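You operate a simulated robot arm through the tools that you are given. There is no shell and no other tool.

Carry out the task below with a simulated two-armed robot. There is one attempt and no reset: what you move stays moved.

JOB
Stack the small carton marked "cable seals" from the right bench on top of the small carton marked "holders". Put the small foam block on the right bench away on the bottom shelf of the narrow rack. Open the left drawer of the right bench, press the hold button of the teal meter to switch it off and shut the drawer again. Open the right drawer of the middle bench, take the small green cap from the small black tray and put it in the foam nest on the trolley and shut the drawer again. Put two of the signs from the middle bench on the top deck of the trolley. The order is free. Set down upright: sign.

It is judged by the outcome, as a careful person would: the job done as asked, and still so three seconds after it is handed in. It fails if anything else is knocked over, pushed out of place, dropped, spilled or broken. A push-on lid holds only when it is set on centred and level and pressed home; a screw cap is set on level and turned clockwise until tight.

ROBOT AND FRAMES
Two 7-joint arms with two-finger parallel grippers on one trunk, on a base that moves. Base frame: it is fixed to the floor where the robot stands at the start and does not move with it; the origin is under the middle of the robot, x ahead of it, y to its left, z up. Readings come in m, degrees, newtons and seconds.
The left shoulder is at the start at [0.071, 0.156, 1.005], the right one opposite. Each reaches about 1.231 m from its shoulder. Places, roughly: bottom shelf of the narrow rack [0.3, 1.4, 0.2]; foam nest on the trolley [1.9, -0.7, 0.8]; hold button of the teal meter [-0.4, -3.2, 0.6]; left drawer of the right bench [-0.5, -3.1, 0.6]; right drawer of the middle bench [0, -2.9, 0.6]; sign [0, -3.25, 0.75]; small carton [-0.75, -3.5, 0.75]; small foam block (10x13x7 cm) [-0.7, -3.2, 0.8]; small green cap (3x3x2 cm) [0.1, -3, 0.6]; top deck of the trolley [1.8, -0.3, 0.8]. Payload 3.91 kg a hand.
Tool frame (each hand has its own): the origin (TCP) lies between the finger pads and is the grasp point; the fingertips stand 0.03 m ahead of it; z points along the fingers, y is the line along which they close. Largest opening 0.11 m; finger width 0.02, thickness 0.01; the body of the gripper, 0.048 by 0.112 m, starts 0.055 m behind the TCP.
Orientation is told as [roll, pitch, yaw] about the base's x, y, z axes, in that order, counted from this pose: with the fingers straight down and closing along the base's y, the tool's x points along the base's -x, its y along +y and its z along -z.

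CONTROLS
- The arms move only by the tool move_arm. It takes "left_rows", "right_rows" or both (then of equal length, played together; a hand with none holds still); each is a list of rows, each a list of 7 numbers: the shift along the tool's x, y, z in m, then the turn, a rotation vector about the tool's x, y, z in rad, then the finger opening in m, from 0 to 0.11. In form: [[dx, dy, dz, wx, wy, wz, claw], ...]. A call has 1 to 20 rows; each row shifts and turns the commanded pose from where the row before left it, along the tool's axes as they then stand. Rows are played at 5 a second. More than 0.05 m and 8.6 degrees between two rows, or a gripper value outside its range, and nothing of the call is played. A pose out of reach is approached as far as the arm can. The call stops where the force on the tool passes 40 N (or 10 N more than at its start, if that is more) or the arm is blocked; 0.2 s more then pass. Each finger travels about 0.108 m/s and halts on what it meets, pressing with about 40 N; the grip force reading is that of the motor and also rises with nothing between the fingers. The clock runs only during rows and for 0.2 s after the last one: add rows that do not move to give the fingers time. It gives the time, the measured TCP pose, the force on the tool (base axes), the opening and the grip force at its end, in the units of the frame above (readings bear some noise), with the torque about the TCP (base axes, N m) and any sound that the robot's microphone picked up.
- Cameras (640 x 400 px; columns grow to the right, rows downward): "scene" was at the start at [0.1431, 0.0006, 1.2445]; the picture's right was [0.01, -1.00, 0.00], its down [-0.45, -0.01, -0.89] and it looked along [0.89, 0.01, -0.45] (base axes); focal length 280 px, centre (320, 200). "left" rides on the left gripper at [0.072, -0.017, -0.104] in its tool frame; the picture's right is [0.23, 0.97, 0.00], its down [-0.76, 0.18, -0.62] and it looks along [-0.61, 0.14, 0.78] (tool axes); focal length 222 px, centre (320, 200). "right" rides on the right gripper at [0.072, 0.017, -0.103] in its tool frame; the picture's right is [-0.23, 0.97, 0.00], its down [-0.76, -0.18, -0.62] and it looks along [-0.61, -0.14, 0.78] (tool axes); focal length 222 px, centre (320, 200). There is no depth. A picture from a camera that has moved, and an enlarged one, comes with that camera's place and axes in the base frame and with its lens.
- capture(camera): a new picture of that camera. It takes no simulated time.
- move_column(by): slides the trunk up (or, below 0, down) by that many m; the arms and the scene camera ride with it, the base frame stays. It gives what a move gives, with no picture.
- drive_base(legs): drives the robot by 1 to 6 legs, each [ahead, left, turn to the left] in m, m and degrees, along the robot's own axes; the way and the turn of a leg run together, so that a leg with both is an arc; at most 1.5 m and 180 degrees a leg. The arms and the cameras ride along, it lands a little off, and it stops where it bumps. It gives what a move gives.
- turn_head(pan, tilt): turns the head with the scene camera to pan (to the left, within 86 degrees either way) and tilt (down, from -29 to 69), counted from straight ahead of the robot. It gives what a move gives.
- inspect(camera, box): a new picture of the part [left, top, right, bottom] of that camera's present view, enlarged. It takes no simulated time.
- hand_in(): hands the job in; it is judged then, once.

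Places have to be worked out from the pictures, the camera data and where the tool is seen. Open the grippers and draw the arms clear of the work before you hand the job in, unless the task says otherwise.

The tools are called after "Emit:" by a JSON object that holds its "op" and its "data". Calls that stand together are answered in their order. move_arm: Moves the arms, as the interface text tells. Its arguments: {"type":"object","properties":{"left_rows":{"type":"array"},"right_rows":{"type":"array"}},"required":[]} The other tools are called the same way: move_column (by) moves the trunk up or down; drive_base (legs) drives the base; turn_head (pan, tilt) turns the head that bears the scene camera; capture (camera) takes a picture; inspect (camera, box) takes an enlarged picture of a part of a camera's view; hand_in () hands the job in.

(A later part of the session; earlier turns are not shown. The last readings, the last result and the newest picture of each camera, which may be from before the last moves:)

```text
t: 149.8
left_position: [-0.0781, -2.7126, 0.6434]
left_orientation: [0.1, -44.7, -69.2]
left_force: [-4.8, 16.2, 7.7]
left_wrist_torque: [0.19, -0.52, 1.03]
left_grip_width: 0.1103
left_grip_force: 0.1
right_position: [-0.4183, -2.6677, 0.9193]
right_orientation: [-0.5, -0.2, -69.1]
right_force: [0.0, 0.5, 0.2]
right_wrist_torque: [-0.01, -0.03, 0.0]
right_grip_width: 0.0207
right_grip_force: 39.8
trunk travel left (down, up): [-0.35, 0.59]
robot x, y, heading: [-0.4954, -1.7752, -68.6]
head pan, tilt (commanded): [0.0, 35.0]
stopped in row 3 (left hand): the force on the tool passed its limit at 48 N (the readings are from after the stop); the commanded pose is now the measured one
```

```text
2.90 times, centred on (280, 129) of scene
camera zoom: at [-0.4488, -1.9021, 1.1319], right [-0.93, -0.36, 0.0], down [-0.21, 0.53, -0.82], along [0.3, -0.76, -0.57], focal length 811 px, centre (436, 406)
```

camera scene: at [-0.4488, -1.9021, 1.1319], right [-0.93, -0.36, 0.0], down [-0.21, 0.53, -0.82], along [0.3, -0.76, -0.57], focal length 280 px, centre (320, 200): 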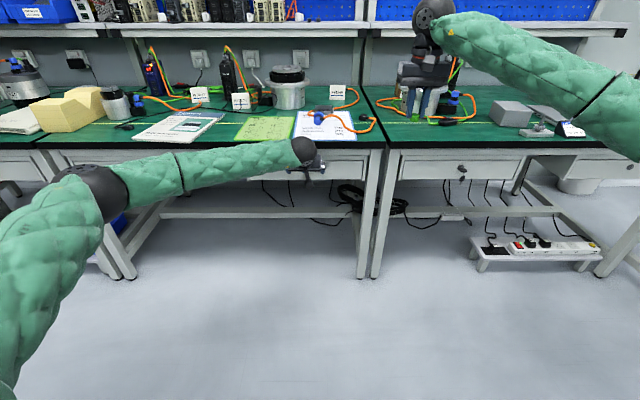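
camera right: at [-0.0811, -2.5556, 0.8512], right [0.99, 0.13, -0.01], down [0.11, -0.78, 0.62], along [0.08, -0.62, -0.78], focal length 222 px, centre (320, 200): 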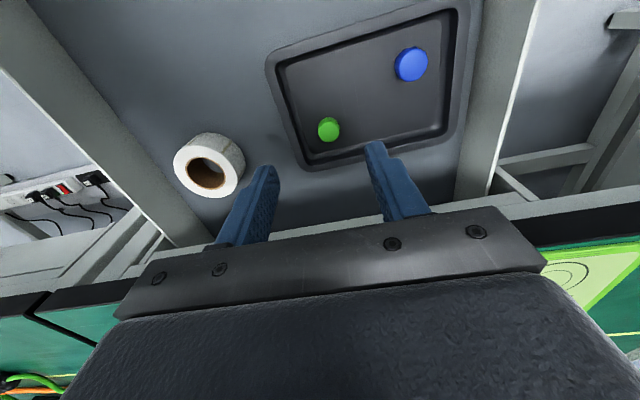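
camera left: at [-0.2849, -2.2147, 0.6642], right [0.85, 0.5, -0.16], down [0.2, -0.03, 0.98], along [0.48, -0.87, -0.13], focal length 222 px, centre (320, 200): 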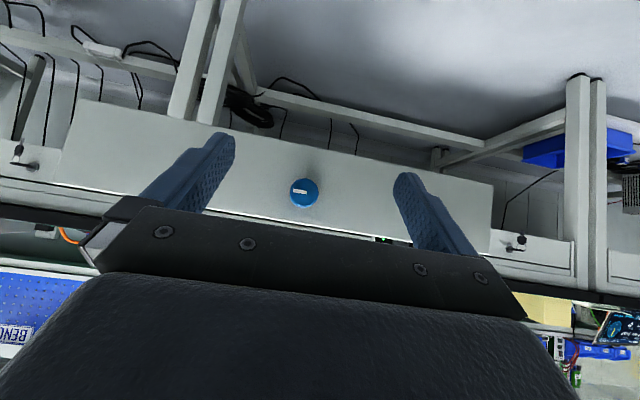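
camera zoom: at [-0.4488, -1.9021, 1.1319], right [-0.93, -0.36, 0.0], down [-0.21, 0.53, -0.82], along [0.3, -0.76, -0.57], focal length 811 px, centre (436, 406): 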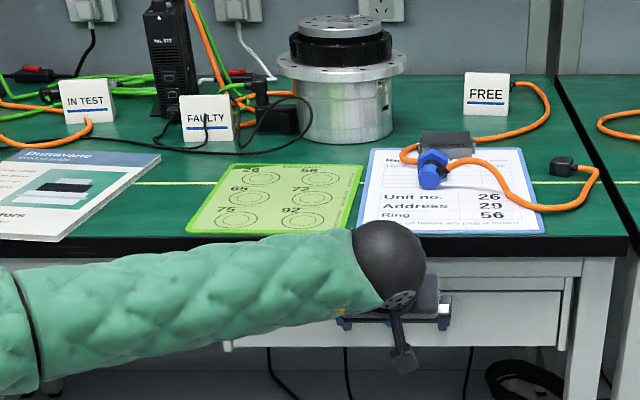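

One row exceeded the step limit; I redo it with smaller steps.

Emit:
{"op": "move_arm", "data": {"left_rows": [[0.0283, 0, -0.0283, 0, 0, 0, 0.11], [0.0283, 0, -0.0283, 0, 0, 0, 0.11], [0.0283, 0, -0.0283, 0, 0, 0, 0.11], [0.0283, 0, -0.0283, 0, 0, 0, 0.11], [-0.032, 0.01, -0.032, 0, 0, 0, 0.11], [-0.032, 0.01, -0.032, 0, 0, 0, 0.11], [-0.032, 0.01, -0.032, 0, 0, 0, 0.11], [-0.032, 0.015, -0.032, 0, 0, 0, 0.11], [-0.032, 0.015, -0.032, 0, 0, 0, 0.11], [-0.032, 0.015, -0.032, 0, 0, 0, 0.11], [-0.01, 0.03, -0.01, 0, 0.1309, 0, 0.11], [0, 0.03, 0, 0, 0.1309, 0, 0.11], [0, 0.03, 0, 0, 0.1309, 0, 0.11], [0, 0.03, 0, 0, 0.1309, 0, 0.11], [0, 0, 0, 0, 0.1309, 0, 0.11], [0, 0, 0, 0, 0.1309, 0, 0.11], [0, 0, 0, 0, 0, 0, 0.11]]}}

Emit:
{"op": "capture", "data": {"camera": "scene"}}

Emit:
{"op": "inspect", "data": {"camera": "scene", "box": [230, 125, 390, 210]}}

```text
t: 153.4
left_position: [0.0477, -2.497, 0.9279]
left_orientation: [0.1, 0.4, -69.1]
left_force: [0.1, -0.5, -0.2]
left_wrist_torque: [-0.02, -0.04, 0.0]
left_grip_width: 0.1101
left_grip_force: 0.2
right_position: [-0.418, -2.6689, 0.9178]
right_orientation: [-0.6, -0.1, -69.1]
right_force: [-0.5, 0.0, -0.4]
right_wrist_torque: [0.0, 0.0, 0.04]
right_grip_width: 0.021
right_grip_force: 40.4
trunk travel left (down, up): [-0.35, 0.59]
robot x, y, heading: [-0.4992, -1.7751, -68.7]
head pan, tilt (commanded): [0.0, 35.0]
```

```text
taken
camera scene: at [-0.4483, -1.9033, 1.1315], right [-0.93, -0.36, 0.0], down [-0.21, 0.54, -0.82], along [0.3, -0.76, -0.57], focal length 280 px, centre (320, 200)
```

scene: 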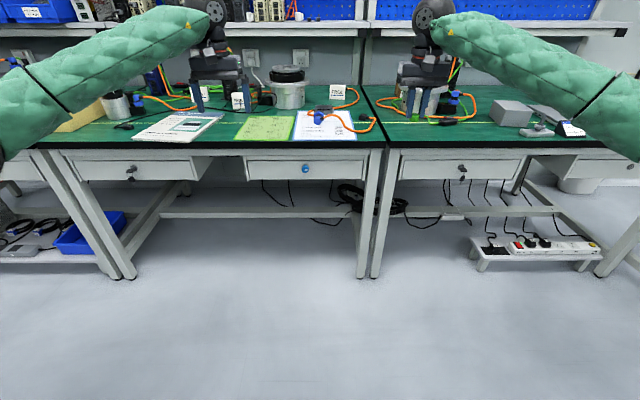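

```text
4.00 times, centred on (310, 168) of scene
camera zoom: at [-0.4483, -1.9033, 1.1315], right [-0.93, -0.36, 0.0], down [-0.21, 0.54, -0.82], along [0.3, -0.76, -0.57], focal length 1119 px, centre (360, 330)
```

zoom: 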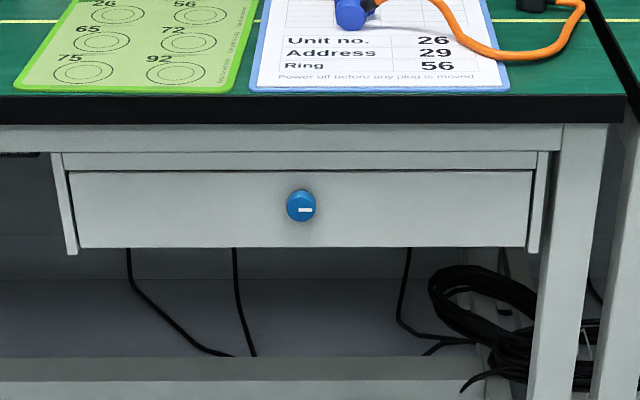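

The middle drawer is closed. Now the signs: I zoom on each to judge shape and surroundings.

Emit:
{"op": "inspect", "data": {"camera": "scene", "box": [305, 75, 385, 125]}}

Emit:
{"op": "capture", "data": {"camera": "left"}}

Emit:
{"op": "capture", "data": {"camera": "right"}}

```text
8.00 times, centred on (345, 100) of scene
camera zoom: at [-0.4483, -1.9033, 1.1315], right [-0.93, -0.36, 0.0], down [-0.21, 0.54, -0.82], along [0.3, -0.76, -0.57], focal length 2238 px, centre (120, 1000)
```

zoom: 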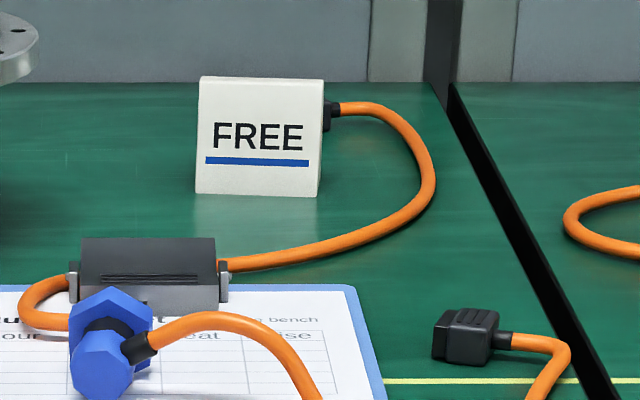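

```text
taken
camera left: at [0.0069, -2.4355, 1.0318], right [0.83, 0.56, 0.0], down [0.44, -0.65, 0.62], along [0.35, -0.51, -0.79], focal length 222 px, centre (320, 200)
```

left: 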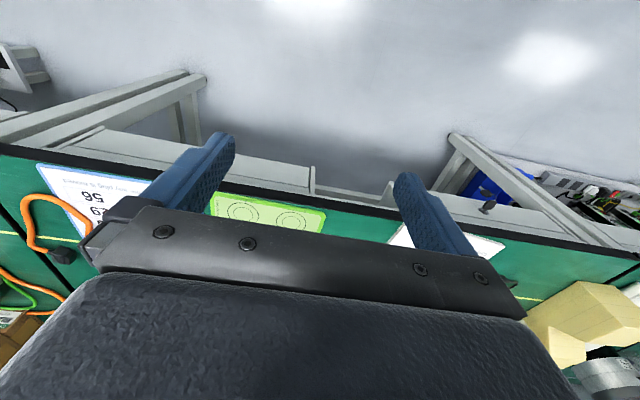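

```text
taken
camera right: at [-0.4281, -2.595, 1.0206], right [0.99, 0.14, -0.01], down [0.11, -0.77, 0.63], along [0.08, -0.62, -0.78], focal length 222 px, centre (320, 200)
```

right: 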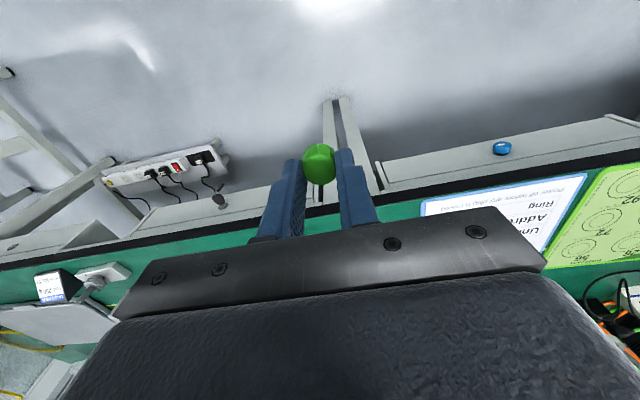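

FREE sign: ~7.6 cm wide, base front at F≈3.04, R≈1.18, slightly yawed. I raise the trunk 0.3 m so both hands clear the motors, then drive 0.54 m ahead and 0.15 m right.

Emit:
{"op": "move_column", "data": {"by": 0.3}}

Emit:
{"op": "drive_base", "data": {"legs": [[0.52, -0.15, -0.3]]}}

Emit:
{"op": "capture", "data": {"camera": "scene"}}

Emit:
{"op": "inspect", "data": {"camera": "right", "box": [230, 80, 410, 210]}}

```text
t: 156.4
left_position: [0.0481, -2.4977, 1.2275]
left_orientation: [0.0, 0.4, -69.2]
left_force: [-0.7, 0.0, -0.3]
left_wrist_torque: [-0.04, 0.03, -0.06]
left_grip_width: 0.1098
left_grip_force: 0.0
right_position: [-0.4175, -2.6703, 1.2174]
right_orientation: [-0.5, -0.1, -69.2]
right_force: [0.0, 0.0, 0.3]
right_wrist_torque: [-0.01, 0.02, -0.01]
right_grip_width: 0.0213
right_grip_force: 40.5
trunk travel left (down, up): [-0.65, 0.29]
robot x, y, heading: [-0.4983, -1.7742, -68.9]
head pan, tilt (commanded): [0.0, 35.0]
```

```text
t: 159.6
left_position: [0.0829, -3.0475, 1.2278]
left_orientation: [0.0, 0.3, -70.0]
left_force: [-0.1, 0.0, -1.2]
left_wrist_torque: [0.01, -0.03, 0.01]
left_grip_width: 0.1097
left_grip_force: 0.1
right_position: [-0.3846, -3.2117, 1.216]
right_orientation: [-0.4, -0.1, -69.8]
right_force: [0.5, -0.2, -0.3]
right_wrist_torque: [-0.01, 0.01, -0.01]
right_grip_width: 0.0214
right_grip_force: 40.0
trunk travel left (down, up): [-0.65, 0.29]
robot x, y, heading: [-0.4537, -2.3153, -69.6]
head pan, tilt (commanded): [0.0, 35.0]
```

```text
taken
camera scene: at [-0.4046, -2.4462, 1.4315], right [-0.94, -0.35, 0.0], down [-0.2, 0.54, -0.82], along [0.28, -0.77, -0.57], focal length 280 px, centre (320, 200)
```

scene: 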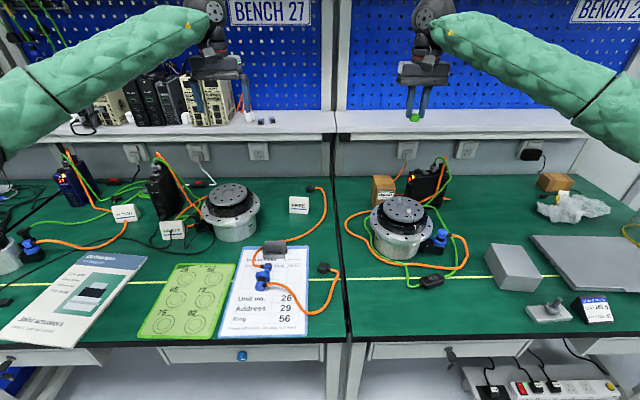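

```text
3.08 times, centred on (320, 145) of right
camera zoom: at [-0.3944, -3.138, 1.3202], right [0.99, 0.12, -0.01], down [0.1, -0.77, 0.63], along [0.07, -0.62, -0.78], focal length 684 px, centre (320, 369)
```

zoom: 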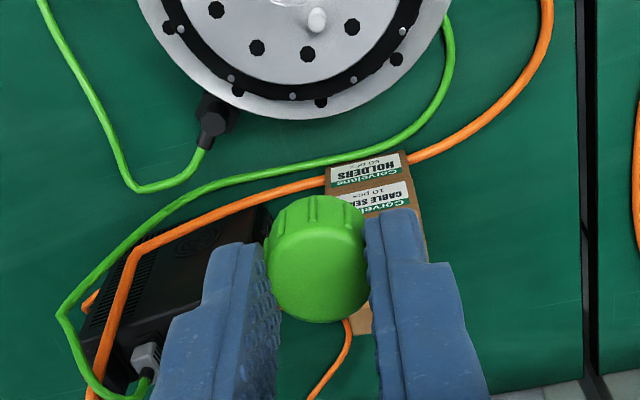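

I zoom in on the FREE sign and the other signs from this closer, higher view.

Emit:
{"op": "inspect", "data": {"camera": "scene", "box": [270, 180, 340, 230]}}

Emit:
{"op": "inspect", "data": {"camera": "scene", "box": [80, 140, 280, 265]}}

Emit:
{"op": "capture", "data": {"camera": "left"}}

```text
8.00 times, centred on (305, 205) of scene
camera zoom: at [-0.4046, -2.4462, 1.4315], right [-0.94, -0.35, 0.0], down [-0.2, 0.54, -0.82], along [0.28, -0.77, -0.57], focal length 2238 px, centre (440, 160)
```

zoom: 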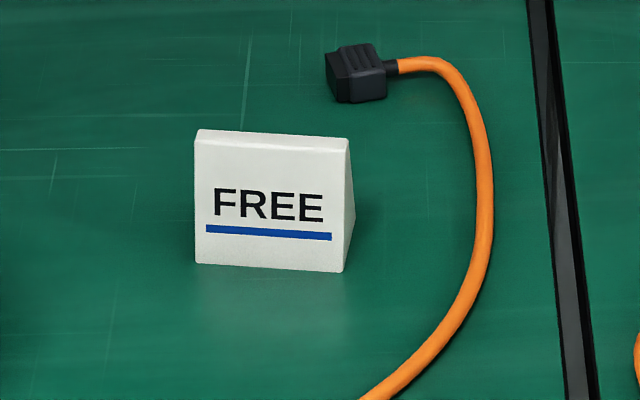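

```text
3.20 times, centred on (180, 202) of scene
camera zoom: at [-0.4046, -2.4462, 1.4315], right [-0.94, -0.35, 0.0], down [-0.2, 0.54, -0.82], along [0.28, -0.77, -0.57], focal length 895 px, centre (768, 192)
```

zoom: 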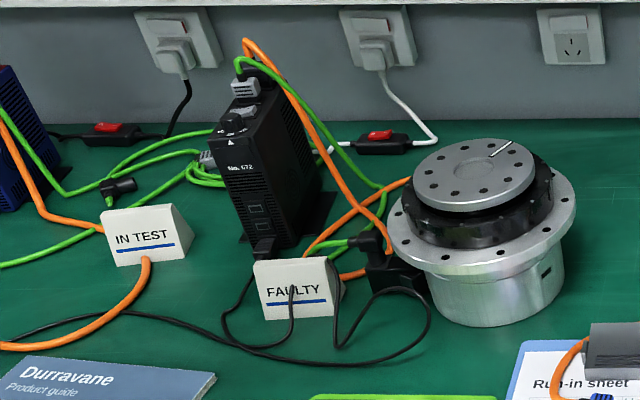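

```text
taken
camera left: at [0.0429, -2.9847, 1.3313], right [0.84, 0.55, 0.0], down [0.43, -0.66, 0.62], along [0.34, -0.52, -0.79], focal length 222 px, centre (320, 200)
```

left: 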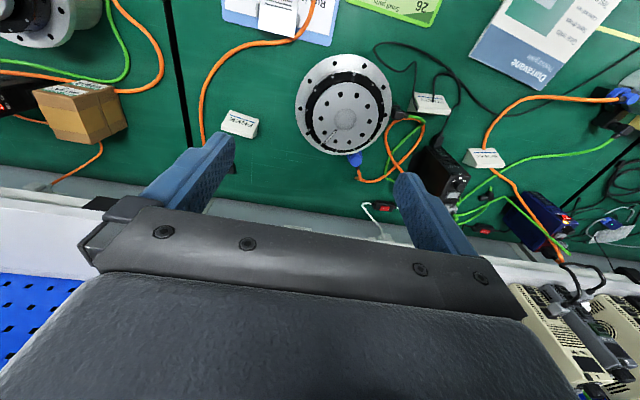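

FREE is a solid wedge (≈7.5 × 4.9 × 6.5 cm), centre F≈3.052, R≈1.175, yaw ≈ −6° to the bench. I bring the left hand above it (yaw −75°, tilt 15°, opening 0.10).

Emit:
{"op": "move_arm", "data": {"left_rows": [[0, 0, 0, 0, 0, 0.0873, 0.1], [0, 0, 0, 0, -0.1335, 0, 0.1], [0, 0, 0, 0, -0.1335, 0, 0.1], [-0.0106, -0.0163, 0.0405, 0, 0, 0, 0.1], [-0.0106, -0.0163, 0.0405, 0, 0, 0, 0.1], [-0.0106, -0.0163, 0.0405, 0, 0, 0, 0.1], [-0.0106, -0.0163, 0.0405, 0, 0, 0, 0.1], [-0.0106, -0.0163, 0.0405, 0, 0, 0, 0.1], [-0.0106, -0.0163, 0.0405, 0, 0, 0, 0.1], [-0.0106, -0.0163, 0.0405, 0, 0, 0, 0.1], [-0.0106, -0.0163, 0.0405, 0, 0, 0, 0.1], [-0.0106, -0.0163, 0.0405, 0, 0, 0, 0.1], [0, 0, 0, 0, 0, 0, 0.1]]}}

Emit:
{"op": "capture", "data": {"camera": "left"}}

Emit:
{"op": "inspect", "data": {"camera": "scene", "box": [230, 110, 370, 230]}}

```text
t: 162.4
left_position: [-0.0118, -3.2625, 0.9006]
left_orientation: [-0.1, -15.0, -75.0]
left_force: [0.3, 0.8, 0.4]
left_wrist_torque: [-0.01, 0.0, 0.02]
left_grip_width: 0.0998
left_grip_force: 0.0
right_position: [-0.3863, -3.2102, 1.2184]
right_orientation: [-0.5, -0.2, -69.8]
right_force: [0.6, 0.9, -0.3]
right_wrist_torque: [-0.02, 0.0, 0.0]
right_grip_width: 0.0213
right_grip_force: 40.4
trunk travel left (down, up): [-0.65, 0.29]
robot x, y, heading: [-0.4558, -2.3171, -69.8]
head pan, tilt (commanded): [0.0, 35.0]
```

```text
taken
camera left: at [-0.0513, -3.1735, 0.9815], right [0.88, 0.46, -0.06], down [0.32, -0.51, 0.8], along [0.34, -0.73, -0.6], focal length 222 px, centre (320, 200)
```

left: 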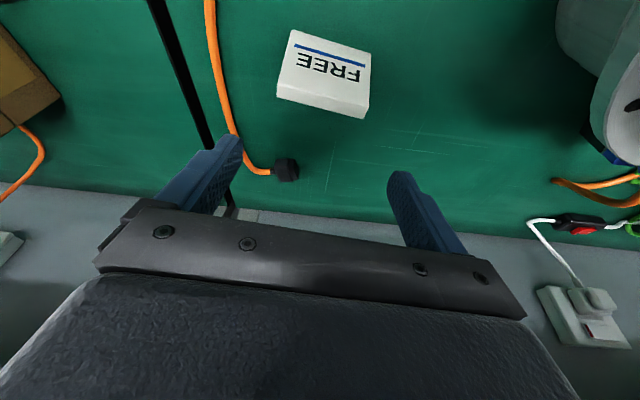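

```text
3.33 times, centred on (300, 170) of scene
camera zoom: at [-0.4041, -2.4446, 1.4316], right [-0.94, -0.35, 0.0], down [-0.2, 0.54, -0.82], along [0.28, -0.77, -0.57], focal length 932 px, centre (387, 300)
```

zoom: 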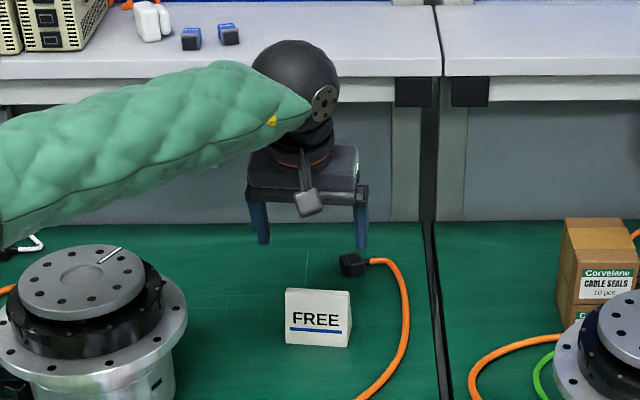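

Aligned within a few mm; the sign is about 4° more yawed than the hand. I rotate another −4.2° and descend to grasp height.

Emit:
{"op": "move_arm", "data": {"left_rows": [[0, 0, 0, 0.019, 0, 0.0708, 0.1], [0.008, -0.0009, 0.0279, 0, 0, 0, 0.1], [0.008, -0.0009, 0.0279, 0, 0, 0, 0.1], [0.004, -0.0004, 0.014, 0, 0, 0, 0.1], [0, 0, 0, 0, 0, 0, 0.1]]}}

Emit:
{"op": "capture", "data": {"camera": "left"}}

Emit:
{"op": "inspect", "data": {"camera": "scene", "box": [250, 130, 370, 230]}}

```text
t: 163.6
left_position: [-0.0124, -3.2622, 0.8276]
left_orientation: [0.0, -15.0, -79.2]
left_force: [0.1, -0.6, 0.8]
left_wrist_torque: [-0.03, 0.01, -0.02]
left_grip_width: 0.0998
left_grip_force: 0.1
right_position: [-0.3856, -3.2116, 1.2159]
right_orientation: [-0.5, -0.1, -69.8]
right_force: [-0.2, -0.6, 0.6]
right_wrist_torque: [0.01, -0.01, -0.04]
right_grip_width: 0.0211
right_grip_force: 40.4
trunk travel left (down, up): [-0.65, 0.29]
robot x, y, heading: [-0.4548, -2.3169, -69.7]
head pan, tilt (commanded): [0.0, 35.0]
```

```text
taken
camera left: at [-0.0465, -3.1706, 0.9091], right [0.92, 0.4, -0.06], down [0.28, -0.53, 0.8], along [0.29, -0.75, -0.6], focal length 222 px, centre (320, 200)
```

left: 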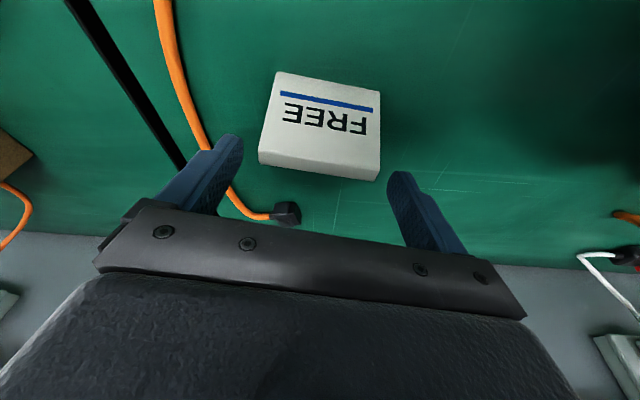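

```text
4.00 times, centred on (310, 180) of scene
camera zoom: at [-0.4046, -2.446, 1.4315], right [-0.94, -0.35, 0.0], down [-0.2, 0.54, -0.82], along [0.28, -0.77, -0.57], focal length 1119 px, centre (360, 280)
```

zoom: 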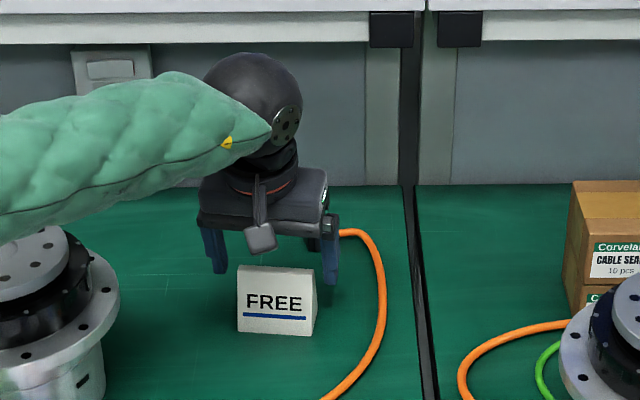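

Centred; I rotate back 2.5° and descend the last 4 cm, then close.

Emit:
{"op": "move_arm", "data": {"left_rows": [[0, 0, 0, -0.0113, 0, -0.0421, 0.1], [0.0065, 0, 0.0205, 0, 0, 0, 0.1], [0.0065, 0, 0.0205, 0, 0, 0, 0.1], [0, 0, 0, 0, 0, 0, 0.1]]}}

Emit:
{"op": "capture", "data": {"camera": "left"}}

Emit:
{"op": "inspect", "data": {"camera": "scene", "box": [250, 130, 370, 230]}}

```text
t: 164.6
left_position: [-0.0123, -3.2604, 0.7852]
left_orientation: [0.0, -14.9, -76.7]
left_force: [0.3, -0.3, 0.1]
left_wrist_torque: [0.03, -0.01, -0.02]
left_grip_width: 0.0998
left_grip_force: 0.1
right_position: [-0.3864, -3.212, 1.2161]
right_orientation: [-0.5, -0.2, -69.9]
right_force: [-0.1, 0.6, -1.3]
right_wrist_torque: [0.01, -0.01, -0.01]
right_grip_width: 0.0212
right_grip_force: 40.2
trunk travel left (down, up): [-0.65, 0.29]
robot x, y, heading: [-0.4526, -2.3134, -69.6]
head pan, tilt (commanded): [0.0, 35.0]
```

```text
taken
camera left: at [-0.052, -3.1705, 0.8658], right [0.9, 0.44, -0.06], down [0.31, -0.52, 0.8], along [0.32, -0.73, -0.6], focal length 222 px, centre (320, 200)
```

left: 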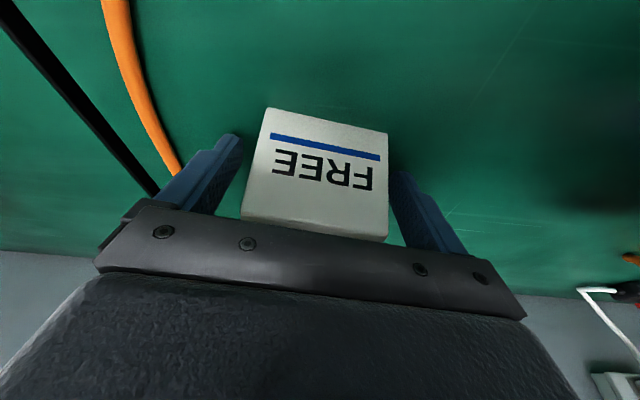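

```text
4.00 times, centred on (310, 180) of scene
camera zoom: at [-0.4048, -2.4456, 1.4315], right [-0.94, -0.35, 0.0], down [-0.2, 0.54, -0.82], along [0.28, -0.77, -0.57], focal length 1119 px, centre (360, 280)
```

zoom: 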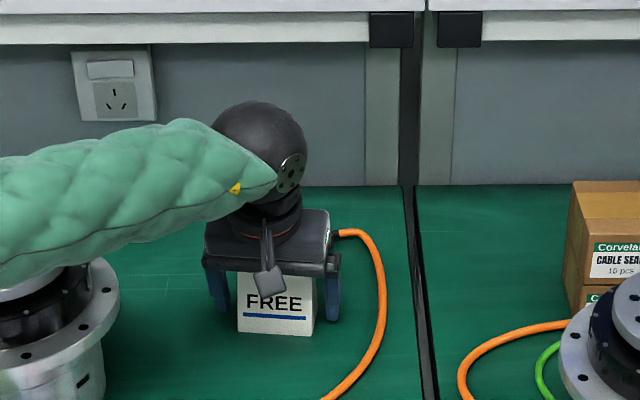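

The sign is between the fingers. Closing and lifting 3 cm as a test.

Emit:
{"op": "move_arm", "data": {"left_rows": [[0, 0, 0, 0, 0, 0, 0.075], [0, 0, 0, 0, 0, 0, 0.06], [0, 0, 0, 0, 0, 0, 0.06], [0, 0, 0, 0, 0, 0, 0.06], [-0.0078, 0, -0.029, 0, 0, 0, 0.06], [0, 0, 0, 0, 0, 0, 0.06]]}}

Emit:
{"op": "capture", "data": {"camera": "left"}}

Emit:
{"op": "inspect", "data": {"camera": "scene", "box": [250, 130, 370, 230]}}

```text
t: 166.0
left_position: [-0.0137, -3.2622, 0.8135]
left_orientation: [-0.1, -14.9, -76.7]
left_force: [0.5, 0.8, -0.5]
left_wrist_torque: [-0.03, 0.01, -0.02]
left_grip_width: 0.0743
left_grip_force: 40.1
right_position: [-0.3852, -3.212, 1.2165]
right_orientation: [-0.6, -0.1, -69.9]
right_force: [0.7, 0.1, -0.3]
right_wrist_torque: [0.0, -0.01, 0.02]
right_grip_width: 0.0211
right_grip_force: 39.9
trunk travel left (down, up): [-0.65, 0.29]
robot x, y, heading: [-0.4544, -2.3104, -69.7]
head pan, tilt (commanded): [0.0, 35.0]
```

```text
taken
camera left: at [-0.0516, -3.1721, 0.8954], right [0.9, 0.44, -0.06], down [0.31, -0.52, 0.8], along [0.32, -0.73, -0.6], focal length 222 px, centre (320, 200)
```

left: 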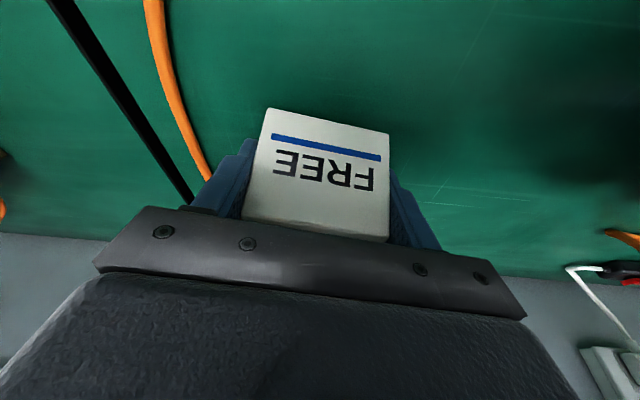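

```text
4.00 times, centred on (310, 180) of scene
camera zoom: at [-0.4044, -2.4467, 1.4313], right [-0.94, -0.35, 0.0], down [-0.2, 0.54, -0.82], along [0.28, -0.77, -0.57], focal length 1119 px, centre (360, 280)
```

zoom: 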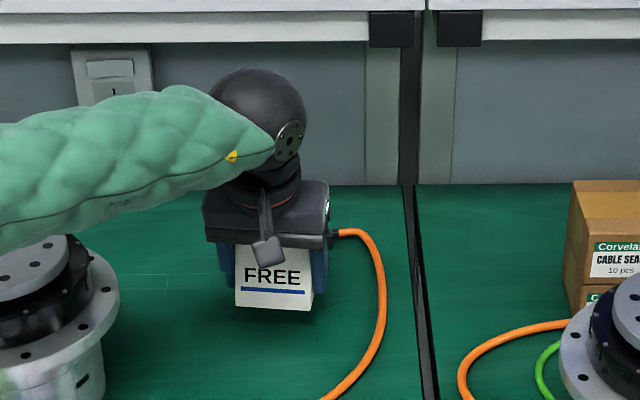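

The FREE sign is held level. I lift it to z≈1.15, retract, and then back away from the bench.

Emit:
{"op": "move_arm", "data": {"left_rows": [[-0.0113, 0, -0.0423, 0, 0, 0, 0.06], [-0.0113, 0, -0.0423, 0, 0, 0, 0.06], [-0.0113, 0, -0.0423, 0, 0, 0, 0.06], [-0.0113, 0, -0.0423, 0, 0, 0, 0.06], [-0.0113, 0, -0.0423, 0, 0, 0, 0.06], [-0.0113, 0, -0.0423, 0, 0, 0, 0.06], [-0.0113, 0, -0.0423, 0, 0, 0, 0.06], [-0.0113, 0, -0.0423, 0, 0, 0, 0.06], [0.0362, 0.01, -0.0097, 0, 0, 0, 0.06], [0.0362, 0.01, -0.0097, 0, 0, 0, 0.06], [0.0362, 0.01, -0.0097, 0, 0, 0, 0.06], [0.0362, 0.01, -0.0097, 0, 0, 0, 0.06], [0.0362, 0.01, -0.0097, 0, 0, 0, 0.06], [0, 0, 0, 0, 0, 0, 0.06]]}}

Emit:
{"op": "drive_base", "data": {"legs": [[-0.7, 0, 0]]}}

Emit:
{"op": "capture", "data": {"camera": "scene"}}

Emit:
{"op": "inspect", "data": {"camera": "right", "box": [230, 80, 410, 210]}}

```text
t: 169.0
left_position: [-0.0084, -3.0706, 1.166]
left_orientation: [0.1, -14.9, -76.7]
left_force: [0.0, 0.5, 1.0]
left_wrist_torque: [-0.03, 0.04, -0.02]
left_grip_width: 0.0744
left_grip_force: 39.9
right_position: [-0.3858, -3.2124, 1.2162]
right_orientation: [-0.4, -0.1, -69.9]
right_force: [0.1, 0.6, 0.1]
right_wrist_torque: [-0.01, -0.01, 0.0]
right_grip_width: 0.0211
right_grip_force: 39.9
trunk travel left (down, up): [-0.65, 0.29]
robot x, y, heading: [-0.4519, -2.3107, -69.4]
head pan, tilt (commanded): [0.0, 35.0]
```

```text
t: 172.9
left_position: [-0.2489, -2.3957, 1.1658]
left_orientation: [0.1, -15.0, -75.7]
left_force: [0.5, -0.1, -0.7]
left_wrist_torque: [-0.02, 0.0, -0.01]
left_grip_width: 0.0742
left_grip_force: 39.9
right_position: [-0.6239, -2.5445, 1.2165]
right_orientation: [-0.5, -0.1, -68.9]
right_force: [0.0, 0.4, 0.3]
right_wrist_torque: [0.0, 0.05, -0.04]
right_grip_width: 0.021
right_grip_force: 40.5
trunk travel left (down, up): [-0.65, 0.29]
robot x, y, heading: [-0.7101, -1.6488, -68.9]
head pan, tilt (commanded): [0.0, 35.0]
```

```text
taken
camera scene: at [-0.6558, -1.7791, 1.4315], right [-0.93, -0.36, 0.0], down [-0.21, 0.53, -0.82], along [0.3, -0.76, -0.57], focal length 280 px, centre (320, 200)
```

scene: 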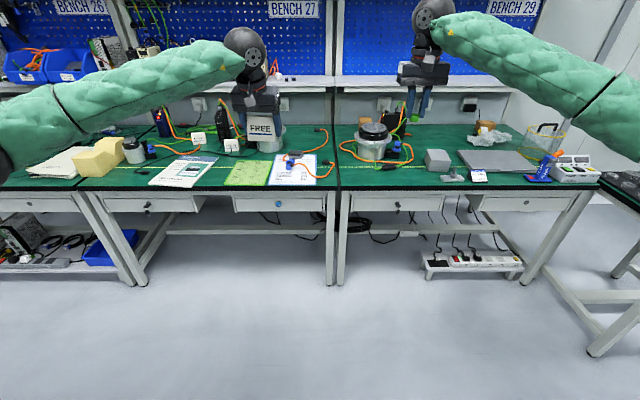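

```text
3.08 times, centred on (320, 145) of right
camera zoom: at [-0.6341, -2.4706, 1.3206], right [0.99, 0.14, -0.01], down [0.11, -0.77, 0.63], along [0.08, -0.62, -0.78], focal length 684 px, centre (320, 369)
```

zoom: 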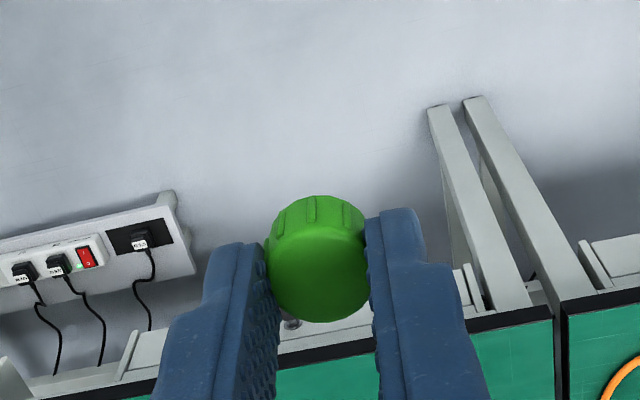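

Both items are secure. I turn left 90° toward the trolley side (+21° heading) and drive part of the way, then look.

Emit:
{"op": "drive_base", "data": {"legs": [[0, 0, 45], [0, 0, 45], [0.8, 0.1, 0]]}}

Emit:
{"op": "capture", "data": {"camera": "scene"}}

```text
t: 181.3
left_position: [0.7091, -0.7721, 1.1661]
left_orientation: [-0.1, -14.9, 16.0]
left_force: [-0.3, -0.4, -0.2]
left_wrist_torque: [0.0, 0.0, 0.0]
left_grip_width: 0.0743
left_grip_force: 40.2
right_position: [0.8664, -1.1415, 1.2154]
right_orientation: [-0.4, -0.2, 22.8]
right_force: [0.7, 0.2, 0.2]
right_wrist_torque: [0.02, 0.01, 0.03]
right_grip_width: 0.0212
right_grip_force: 40.7
trunk travel left (down, up): [-0.65, 0.29]
robot x, y, heading: [-0.0263, -1.2527, 22.9]
head pan, tilt (commanded): [0.0, 35.0]
```

```text
taken
camera scene: at [0.1039, -1.1983, 1.4315], right [0.39, -0.92, 0.0], down [-0.53, -0.22, -0.82], along [0.75, 0.32, -0.57], focal length 280 px, centre (320, 200)
```

scene: 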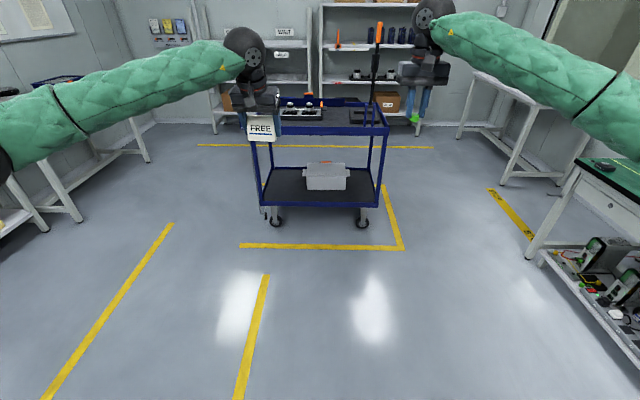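

The trolley is straight ahead. I zoom in on its top deck.

Emit:
{"op": "inspect", "data": {"camera": "scene", "box": [230, 20, 430, 145]}}

```text
3.20 times, centred on (330, 82) of scene
camera zoom: at [0.1039, -1.1983, 1.4315], right [0.39, -0.92, 0.0], down [-0.53, -0.22, -0.82], along [0.75, 0.32, -0.57], focal length 895 px, centre (288, 576)
```

zoom: 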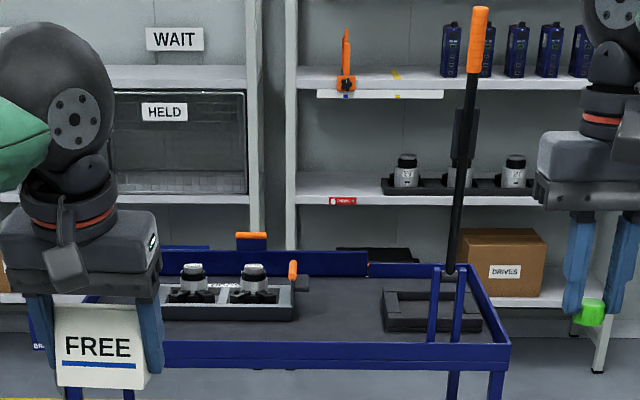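

A rod with an orange grip stands at the right front; the foam nest is right next to it. I drive 0.6 m closer and look again.

Emit:
{"op": "drive_base", "data": {"legs": [[0.6, 0, -1.9]]}}

Emit:
{"op": "turn_head", "data": {"pan": 0, "tilt": 30}}

Emit:
{"op": "capture", "data": {"camera": "scene"}}

Emit:
{"op": "inspect", "data": {"camera": "scene", "box": [200, 90, 440, 240]}}

```text
t: 184.7
left_position: [1.2648, -0.5512, 1.166]
left_orientation: [0.0, -14.9, 15.2]
left_force: [-0.3, 0.4, -0.1]
left_wrist_torque: [0.02, 0.02, 0.04]
left_grip_width: 0.0743
left_grip_force: 40.3
right_position: [1.4193, -0.9252, 1.2174]
right_orientation: [-0.5, -0.1, 22.0]
right_force: [0.4, -0.3, 0.2]
right_wrist_torque: [0.0, -0.02, 0.01]
right_grip_width: 0.0211
right_grip_force: 39.8
trunk travel left (down, up): [-0.65, 0.29]
robot x, y, heading: [0.5221, -1.0236, 22.4]
head pan, tilt (commanded): [0.0, 35.0]
```

```text
t: 185.3
left_position: [1.2647, -0.5527, 1.166]
left_orientation: [0.0, -14.9, 15.2]
left_force: [-0.1, 0.5, -0.5]
left_wrist_torque: [-0.02, 0.01, -0.03]
left_grip_width: 0.0745
left_grip_force: 40.2
right_position: [1.4194, -0.9247, 1.2158]
right_orientation: [-0.5, -0.1, 22.0]
right_force: [0.7, -0.8, -0.9]
right_wrist_torque: [0.01, -0.02, 0.02]
right_grip_width: 0.0211
right_grip_force: 40.1
trunk travel left (down, up): [-0.65, 0.29]
robot x, y, heading: [0.5272, -1.0221, 22.5]
head pan, tilt (commanded): [0.0, 30.0]
```

```text
taken
camera scene: at [0.6565, -0.9698, 1.4392], right [0.38, -0.93, 0.0], down [-0.46, -0.19, -0.87], along [0.8, 0.33, -0.5], focal length 280 px, centre (320, 200)
```

scene: 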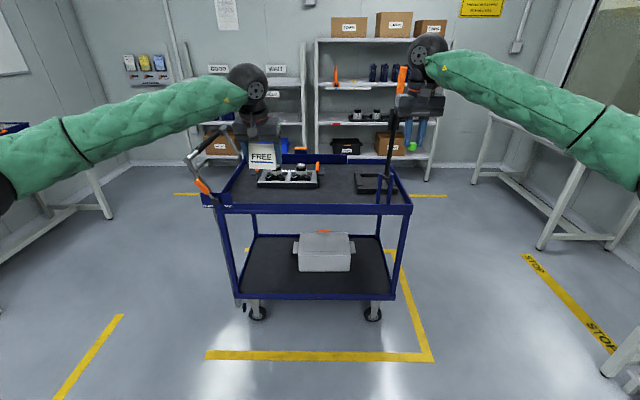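

```text
2.67 times, centred on (320, 165) of scene
camera zoom: at [0.6565, -0.9698, 1.4392], right [0.38, -0.93, 0.0], down [-0.46, -0.19, -0.87], along [0.8, 0.33, -0.5], focal length 746 px, centre (320, 293)
```

zoom: 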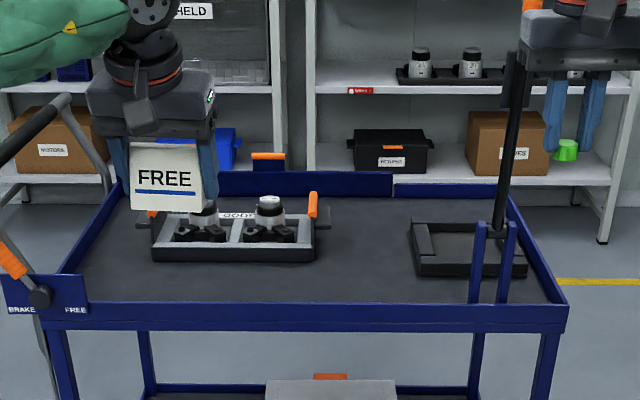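

I zoom further into the nest area with the rod, and the left half of the deck.

Emit:
{"op": "inspect", "data": {"camera": "scene", "box": [335, 150, 425, 220]}}

Emit:
{"op": "inspect", "data": {"camera": "scene", "box": [195, 150, 335, 237]}}

Emit:
{"op": "capture", "data": {"camera": "right"}}

Emit:
{"op": "capture", "data": {"camera": "left"}}

```text
5.71 times, centred on (380, 185) of scene
camera zoom: at [0.6565, -0.9698, 1.4392], right [0.38, -0.93, 0.0], down [-0.46, -0.19, -0.87], along [0.8, 0.33, -0.5], focal length 1598 px, centre (-23, 286)
```

zoom: 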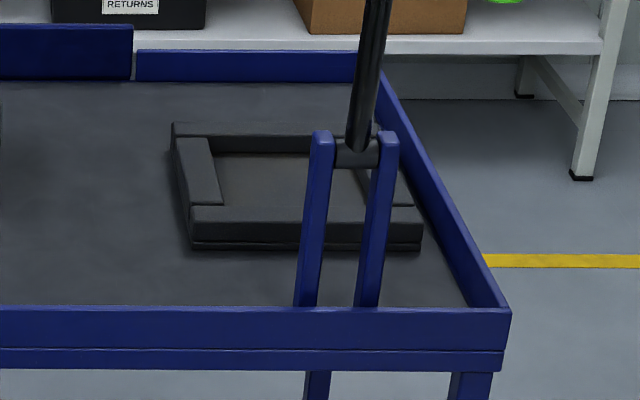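

```text
4.57 times, centred on (265, 194) of scene
camera zoom: at [0.6565, -0.9698, 1.4392], right [0.38, -0.93, 0.0], down [-0.46, -0.19, -0.87], along [0.8, 0.33, -0.5], focal length 1279 px, centre (571, 230)
```

zoom: 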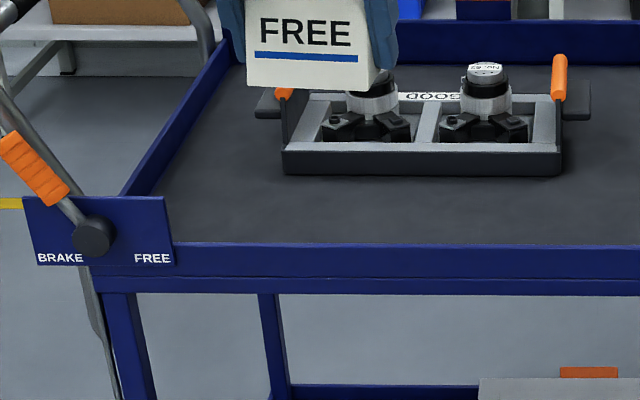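

```text
taken
camera right: at [1.3436, -0.936, 1.3203], right [-0.15, 0.99, -0.01], down [0.77, 0.13, 0.63], along [0.62, 0.09, -0.78], focal length 222 px, centre (320, 200)
```

right: 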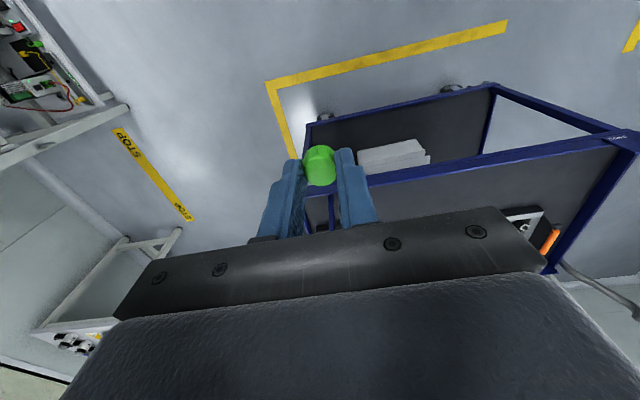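

```text
taken
camera left: at [1.1763, -0.5937, 1.2464], right [-0.47, 0.88, -0.06], down [0.51, 0.32, 0.8], along [0.72, 0.34, -0.6], focal length 222 px, centre (320, 200)
```

left: 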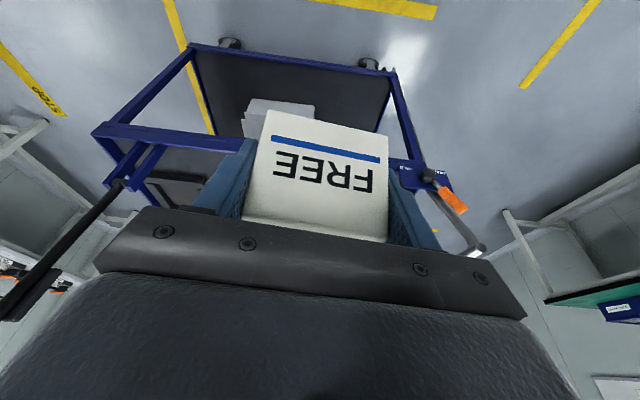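

The nest is a foam frame with a rectangular recess, next to the draw-bar (which I must not touch). To triangulate heights I lower the trunk 0.2 m (hands are still short of the trolley) and zoom again.

Emit:
{"op": "move_column", "data": {"by": -0.2}}

Emit:
{"op": "inspect", "data": {"camera": "scene", "box": [335, 100, 425, 170]}}

Emit:
{"op": "inspect", "data": {"camera": "scene", "box": [195, 100, 335, 187]}}

Emit:
{"op": "capture", "data": {"camera": "scene"}}

```text
t: 187.5
left_position: [1.2654, -0.5521, 0.9672]
left_orientation: [-0.1, -15.0, 15.2]
left_force: [1.1, 0.2, 0.0]
left_wrist_torque: [-0.03, -0.02, 0.01]
left_grip_width: 0.0742
left_grip_force: 40.4
right_position: [1.418, -0.9236, 1.0174]
right_orientation: [-0.4, -0.1, 22.1]
right_force: [-0.3, -0.6, -0.2]
right_wrist_torque: [-0.03, -0.02, 0.01]
right_grip_width: 0.0212
right_grip_force: 40.5
trunk travel left (down, up): [-0.45, 0.49]
robot x, y, heading: [0.5247, -1.0231, 22.4]
head pan, tilt (commanded): [0.0, 30.0]
```

```text
5.71 times, centred on (380, 135) of scene
camera zoom: at [0.6558, -0.9701, 1.2394], right [0.38, -0.93, 0.0], down [-0.46, -0.19, -0.87], along [0.8, 0.33, -0.5], focal length 1598 px, centre (-23, 571)
```

zoom: 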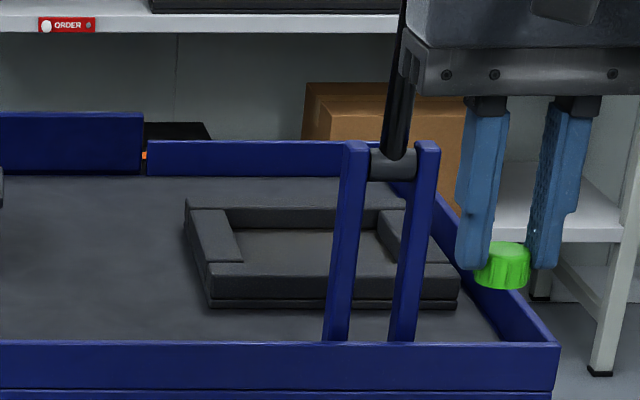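

```text
4.57 times, centred on (265, 144) of scene
camera zoom: at [0.6558, -0.9701, 1.2394], right [0.38, -0.93, 0.0], down [-0.46, -0.19, -0.87], along [0.8, 0.33, -0.5], focal length 1279 px, centre (571, 458)
```

zoom: 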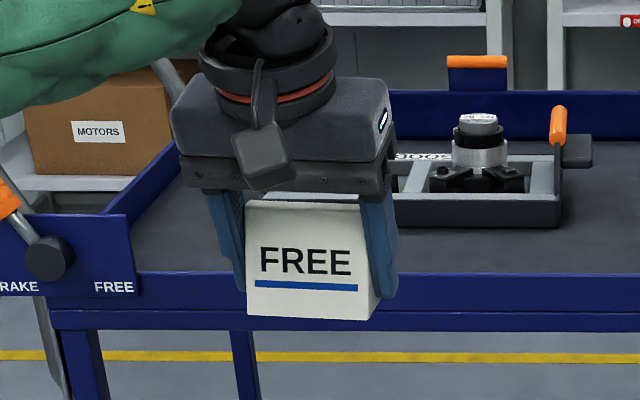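

```text
taken
camera scene: at [0.6558, -0.9701, 1.2394], right [0.38, -0.93, 0.0], down [-0.46, -0.19, -0.87], along [0.8, 0.33, -0.5], focal length 280 px, centre (320, 200)
```

scene: 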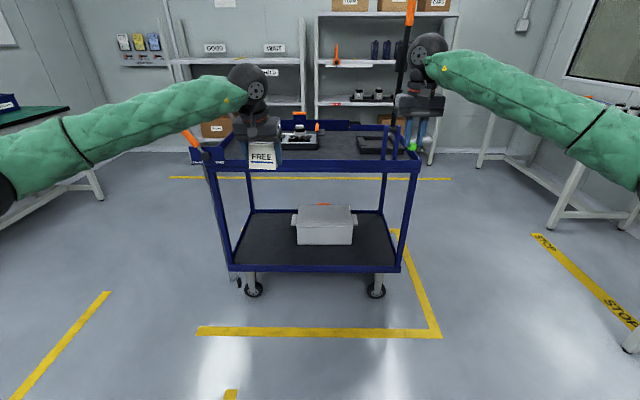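

Triangulated (trolley frame, X ahead of camera, S right): deck z≈0.798, rim z≈0.83 at X≈1.02, nest recess centre X≈1.28, S≈0.275, draw-bar at X≈1.05, S≈0.28 up to z≈1.37. I'll shift right 0.22 m so the right hand passes right of the draw-bar, then check before advancing.

Emit:
{"op": "drive_base", "data": {"legs": [[0, -0.22, -1.2]]}}

Emit:
{"op": "capture", "data": {"camera": "scene"}}

```text
t: 189.2
left_position: [1.3571, -0.7773, 0.9667]
left_orientation: [0.0, -14.9, 14.1]
left_force: [0.3, 0.5, -0.6]
left_wrist_torque: [-0.01, 0.01, 0.03]
left_grip_width: 0.0743
left_grip_force: 39.7
right_position: [1.5038, -1.151, 1.0172]
right_orientation: [-0.4, 0.0, 21.0]
right_force: [0.3, -0.2, -0.6]
right_wrist_torque: [0.05, 0.01, -0.03]
right_grip_width: 0.0212
right_grip_force: 40.1
trunk travel left (down, up): [-0.45, 0.49]
robot x, y, heading: [0.6078, -1.2305, 21.2]
head pan, tilt (commanded): [0.0, 30.0]
```

```text
taken
camera scene: at [0.7412, -1.1831, 1.2393], right [0.36, -0.93, 0.0], down [-0.47, -0.18, -0.87], along [0.81, 0.31, -0.5], focal length 280 px, centre (320, 200)
```

scene: 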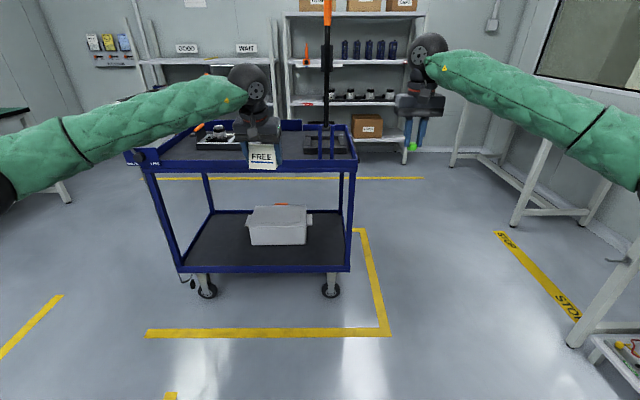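

I zoom at the trolley's left part to check the brake lever and push handle against the left forearm.

Emit:
{"op": "inspect", "data": {"camera": "scene", "box": [90, 60, 330, 210]}}

Emit:
{"op": "inspect", "data": {"camera": "left", "box": [0, 0, 640, 250]}}

```text
2.67 times, centred on (210, 135) of scene
camera zoom: at [0.7412, -1.1831, 1.2393], right [0.36, -0.93, 0.0], down [-0.47, -0.18, -0.87], along [0.81, 0.31, -0.5], focal length 746 px, centre (613, 373)
```

zoom: 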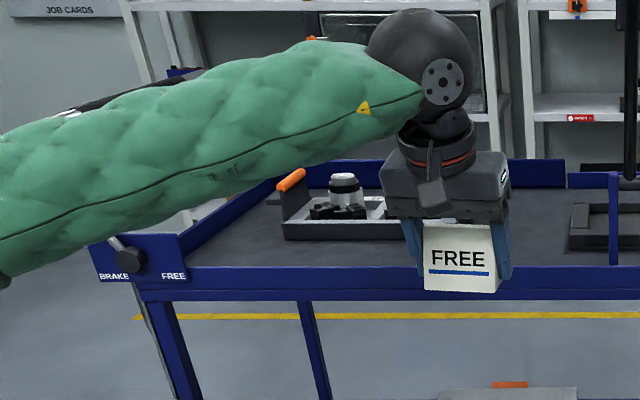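

```text
1.00 times, centred on (320, 125) of left (not enlarged: the box is as wide or as high as the picture)
camera zoom: at [1.2677, -0.8166, 1.0468], right [-0.45, 0.89, -0.06], down [0.51, 0.31, 0.8], along [0.73, 0.33, -0.6], focal length 222 px, centre (320, 275)
```

zoom: 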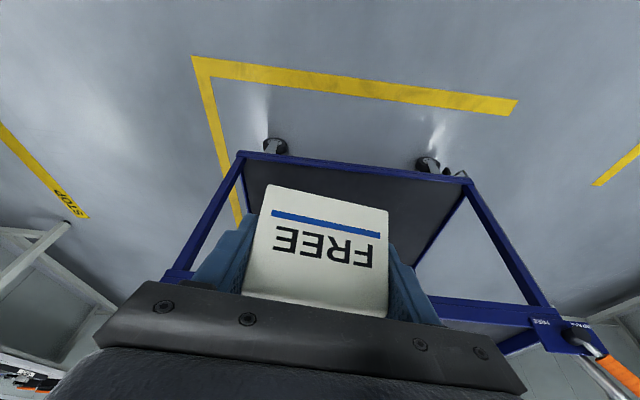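

The push handle is along the trolley's left end (S≈0.63, z≈1.05) — clear of my forearm. Driving forward 0.40 m.

Emit:
{"op": "drive_base", "data": {"legs": [[0.4, 0, 0]]}}

Emit:
{"op": "capture", "data": {"camera": "scene"}}

Emit:
{"op": "capture", "data": {"camera": "left"}}

Emit:
{"op": "capture", "data": {"camera": "right"}}

```text
t: 191.7
left_position: [1.7265, -0.6346, 0.9649]
left_orientation: [-0.1, -14.9, 14.0]
left_force: [-0.3, 0.0, -0.3]
left_wrist_torque: [-0.01, 0.02, -0.01]
left_grip_width: 0.0745
left_grip_force: 39.7
right_position: [1.8727, -1.0099, 1.0159]
right_orientation: [-0.5, -0.1, 20.9]
right_force: [1.4, 0.5, -0.5]
right_wrist_torque: [0.01, 0.05, 0.01]
right_grip_width: 0.0211
right_grip_force: 39.5
trunk travel left (down, up): [-0.45, 0.49]
robot x, y, heading: [0.9788, -1.0866, 21.2]
head pan, tilt (commanded): [0.0, 30.0]
```

```text
taken
camera scene: at [1.1097, -1.0395, 1.2391], right [0.36, -0.93, 0.0], down [-0.47, -0.18, -0.87], along [0.81, 0.31, -0.5], focal length 280 px, centre (320, 200)
```

scene: 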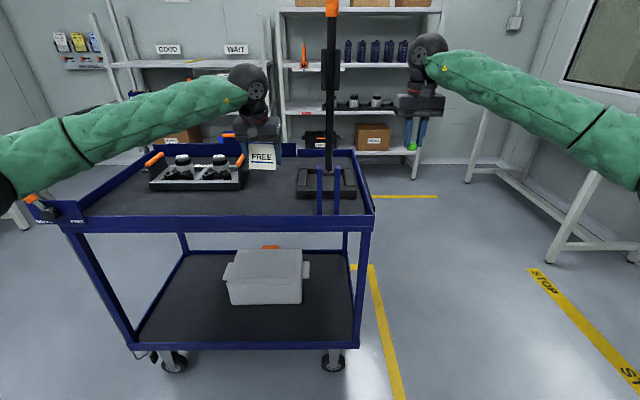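

```text
taken
camera left: at [1.6371, -0.6745, 1.0459], right [-0.45, 0.89, -0.06], down [0.52, 0.31, 0.8], along [0.73, 0.33, -0.6], focal length 222 px, centre (320, 200)
```

left: 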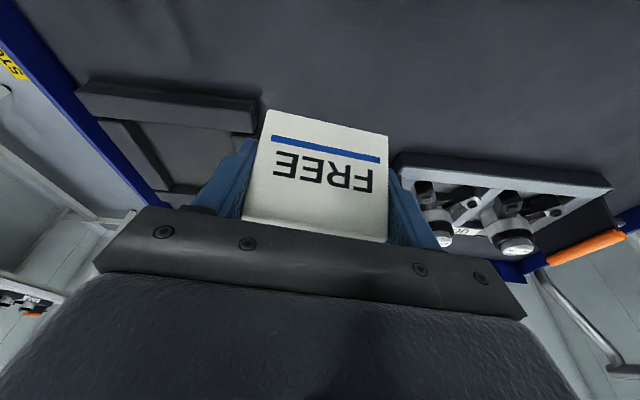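

```text
taken
camera right: at [1.7973, -1.0202, 1.1197], right [-0.13, 0.99, -0.01], down [0.77, 0.11, 0.63], along [0.62, 0.08, -0.78], focal length 222 px, centre (320, 200)
```

right: 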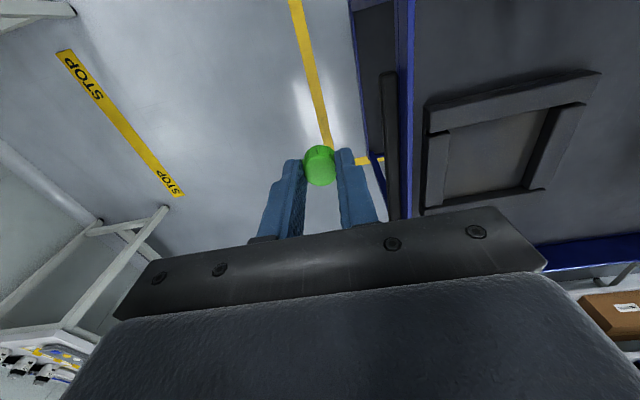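

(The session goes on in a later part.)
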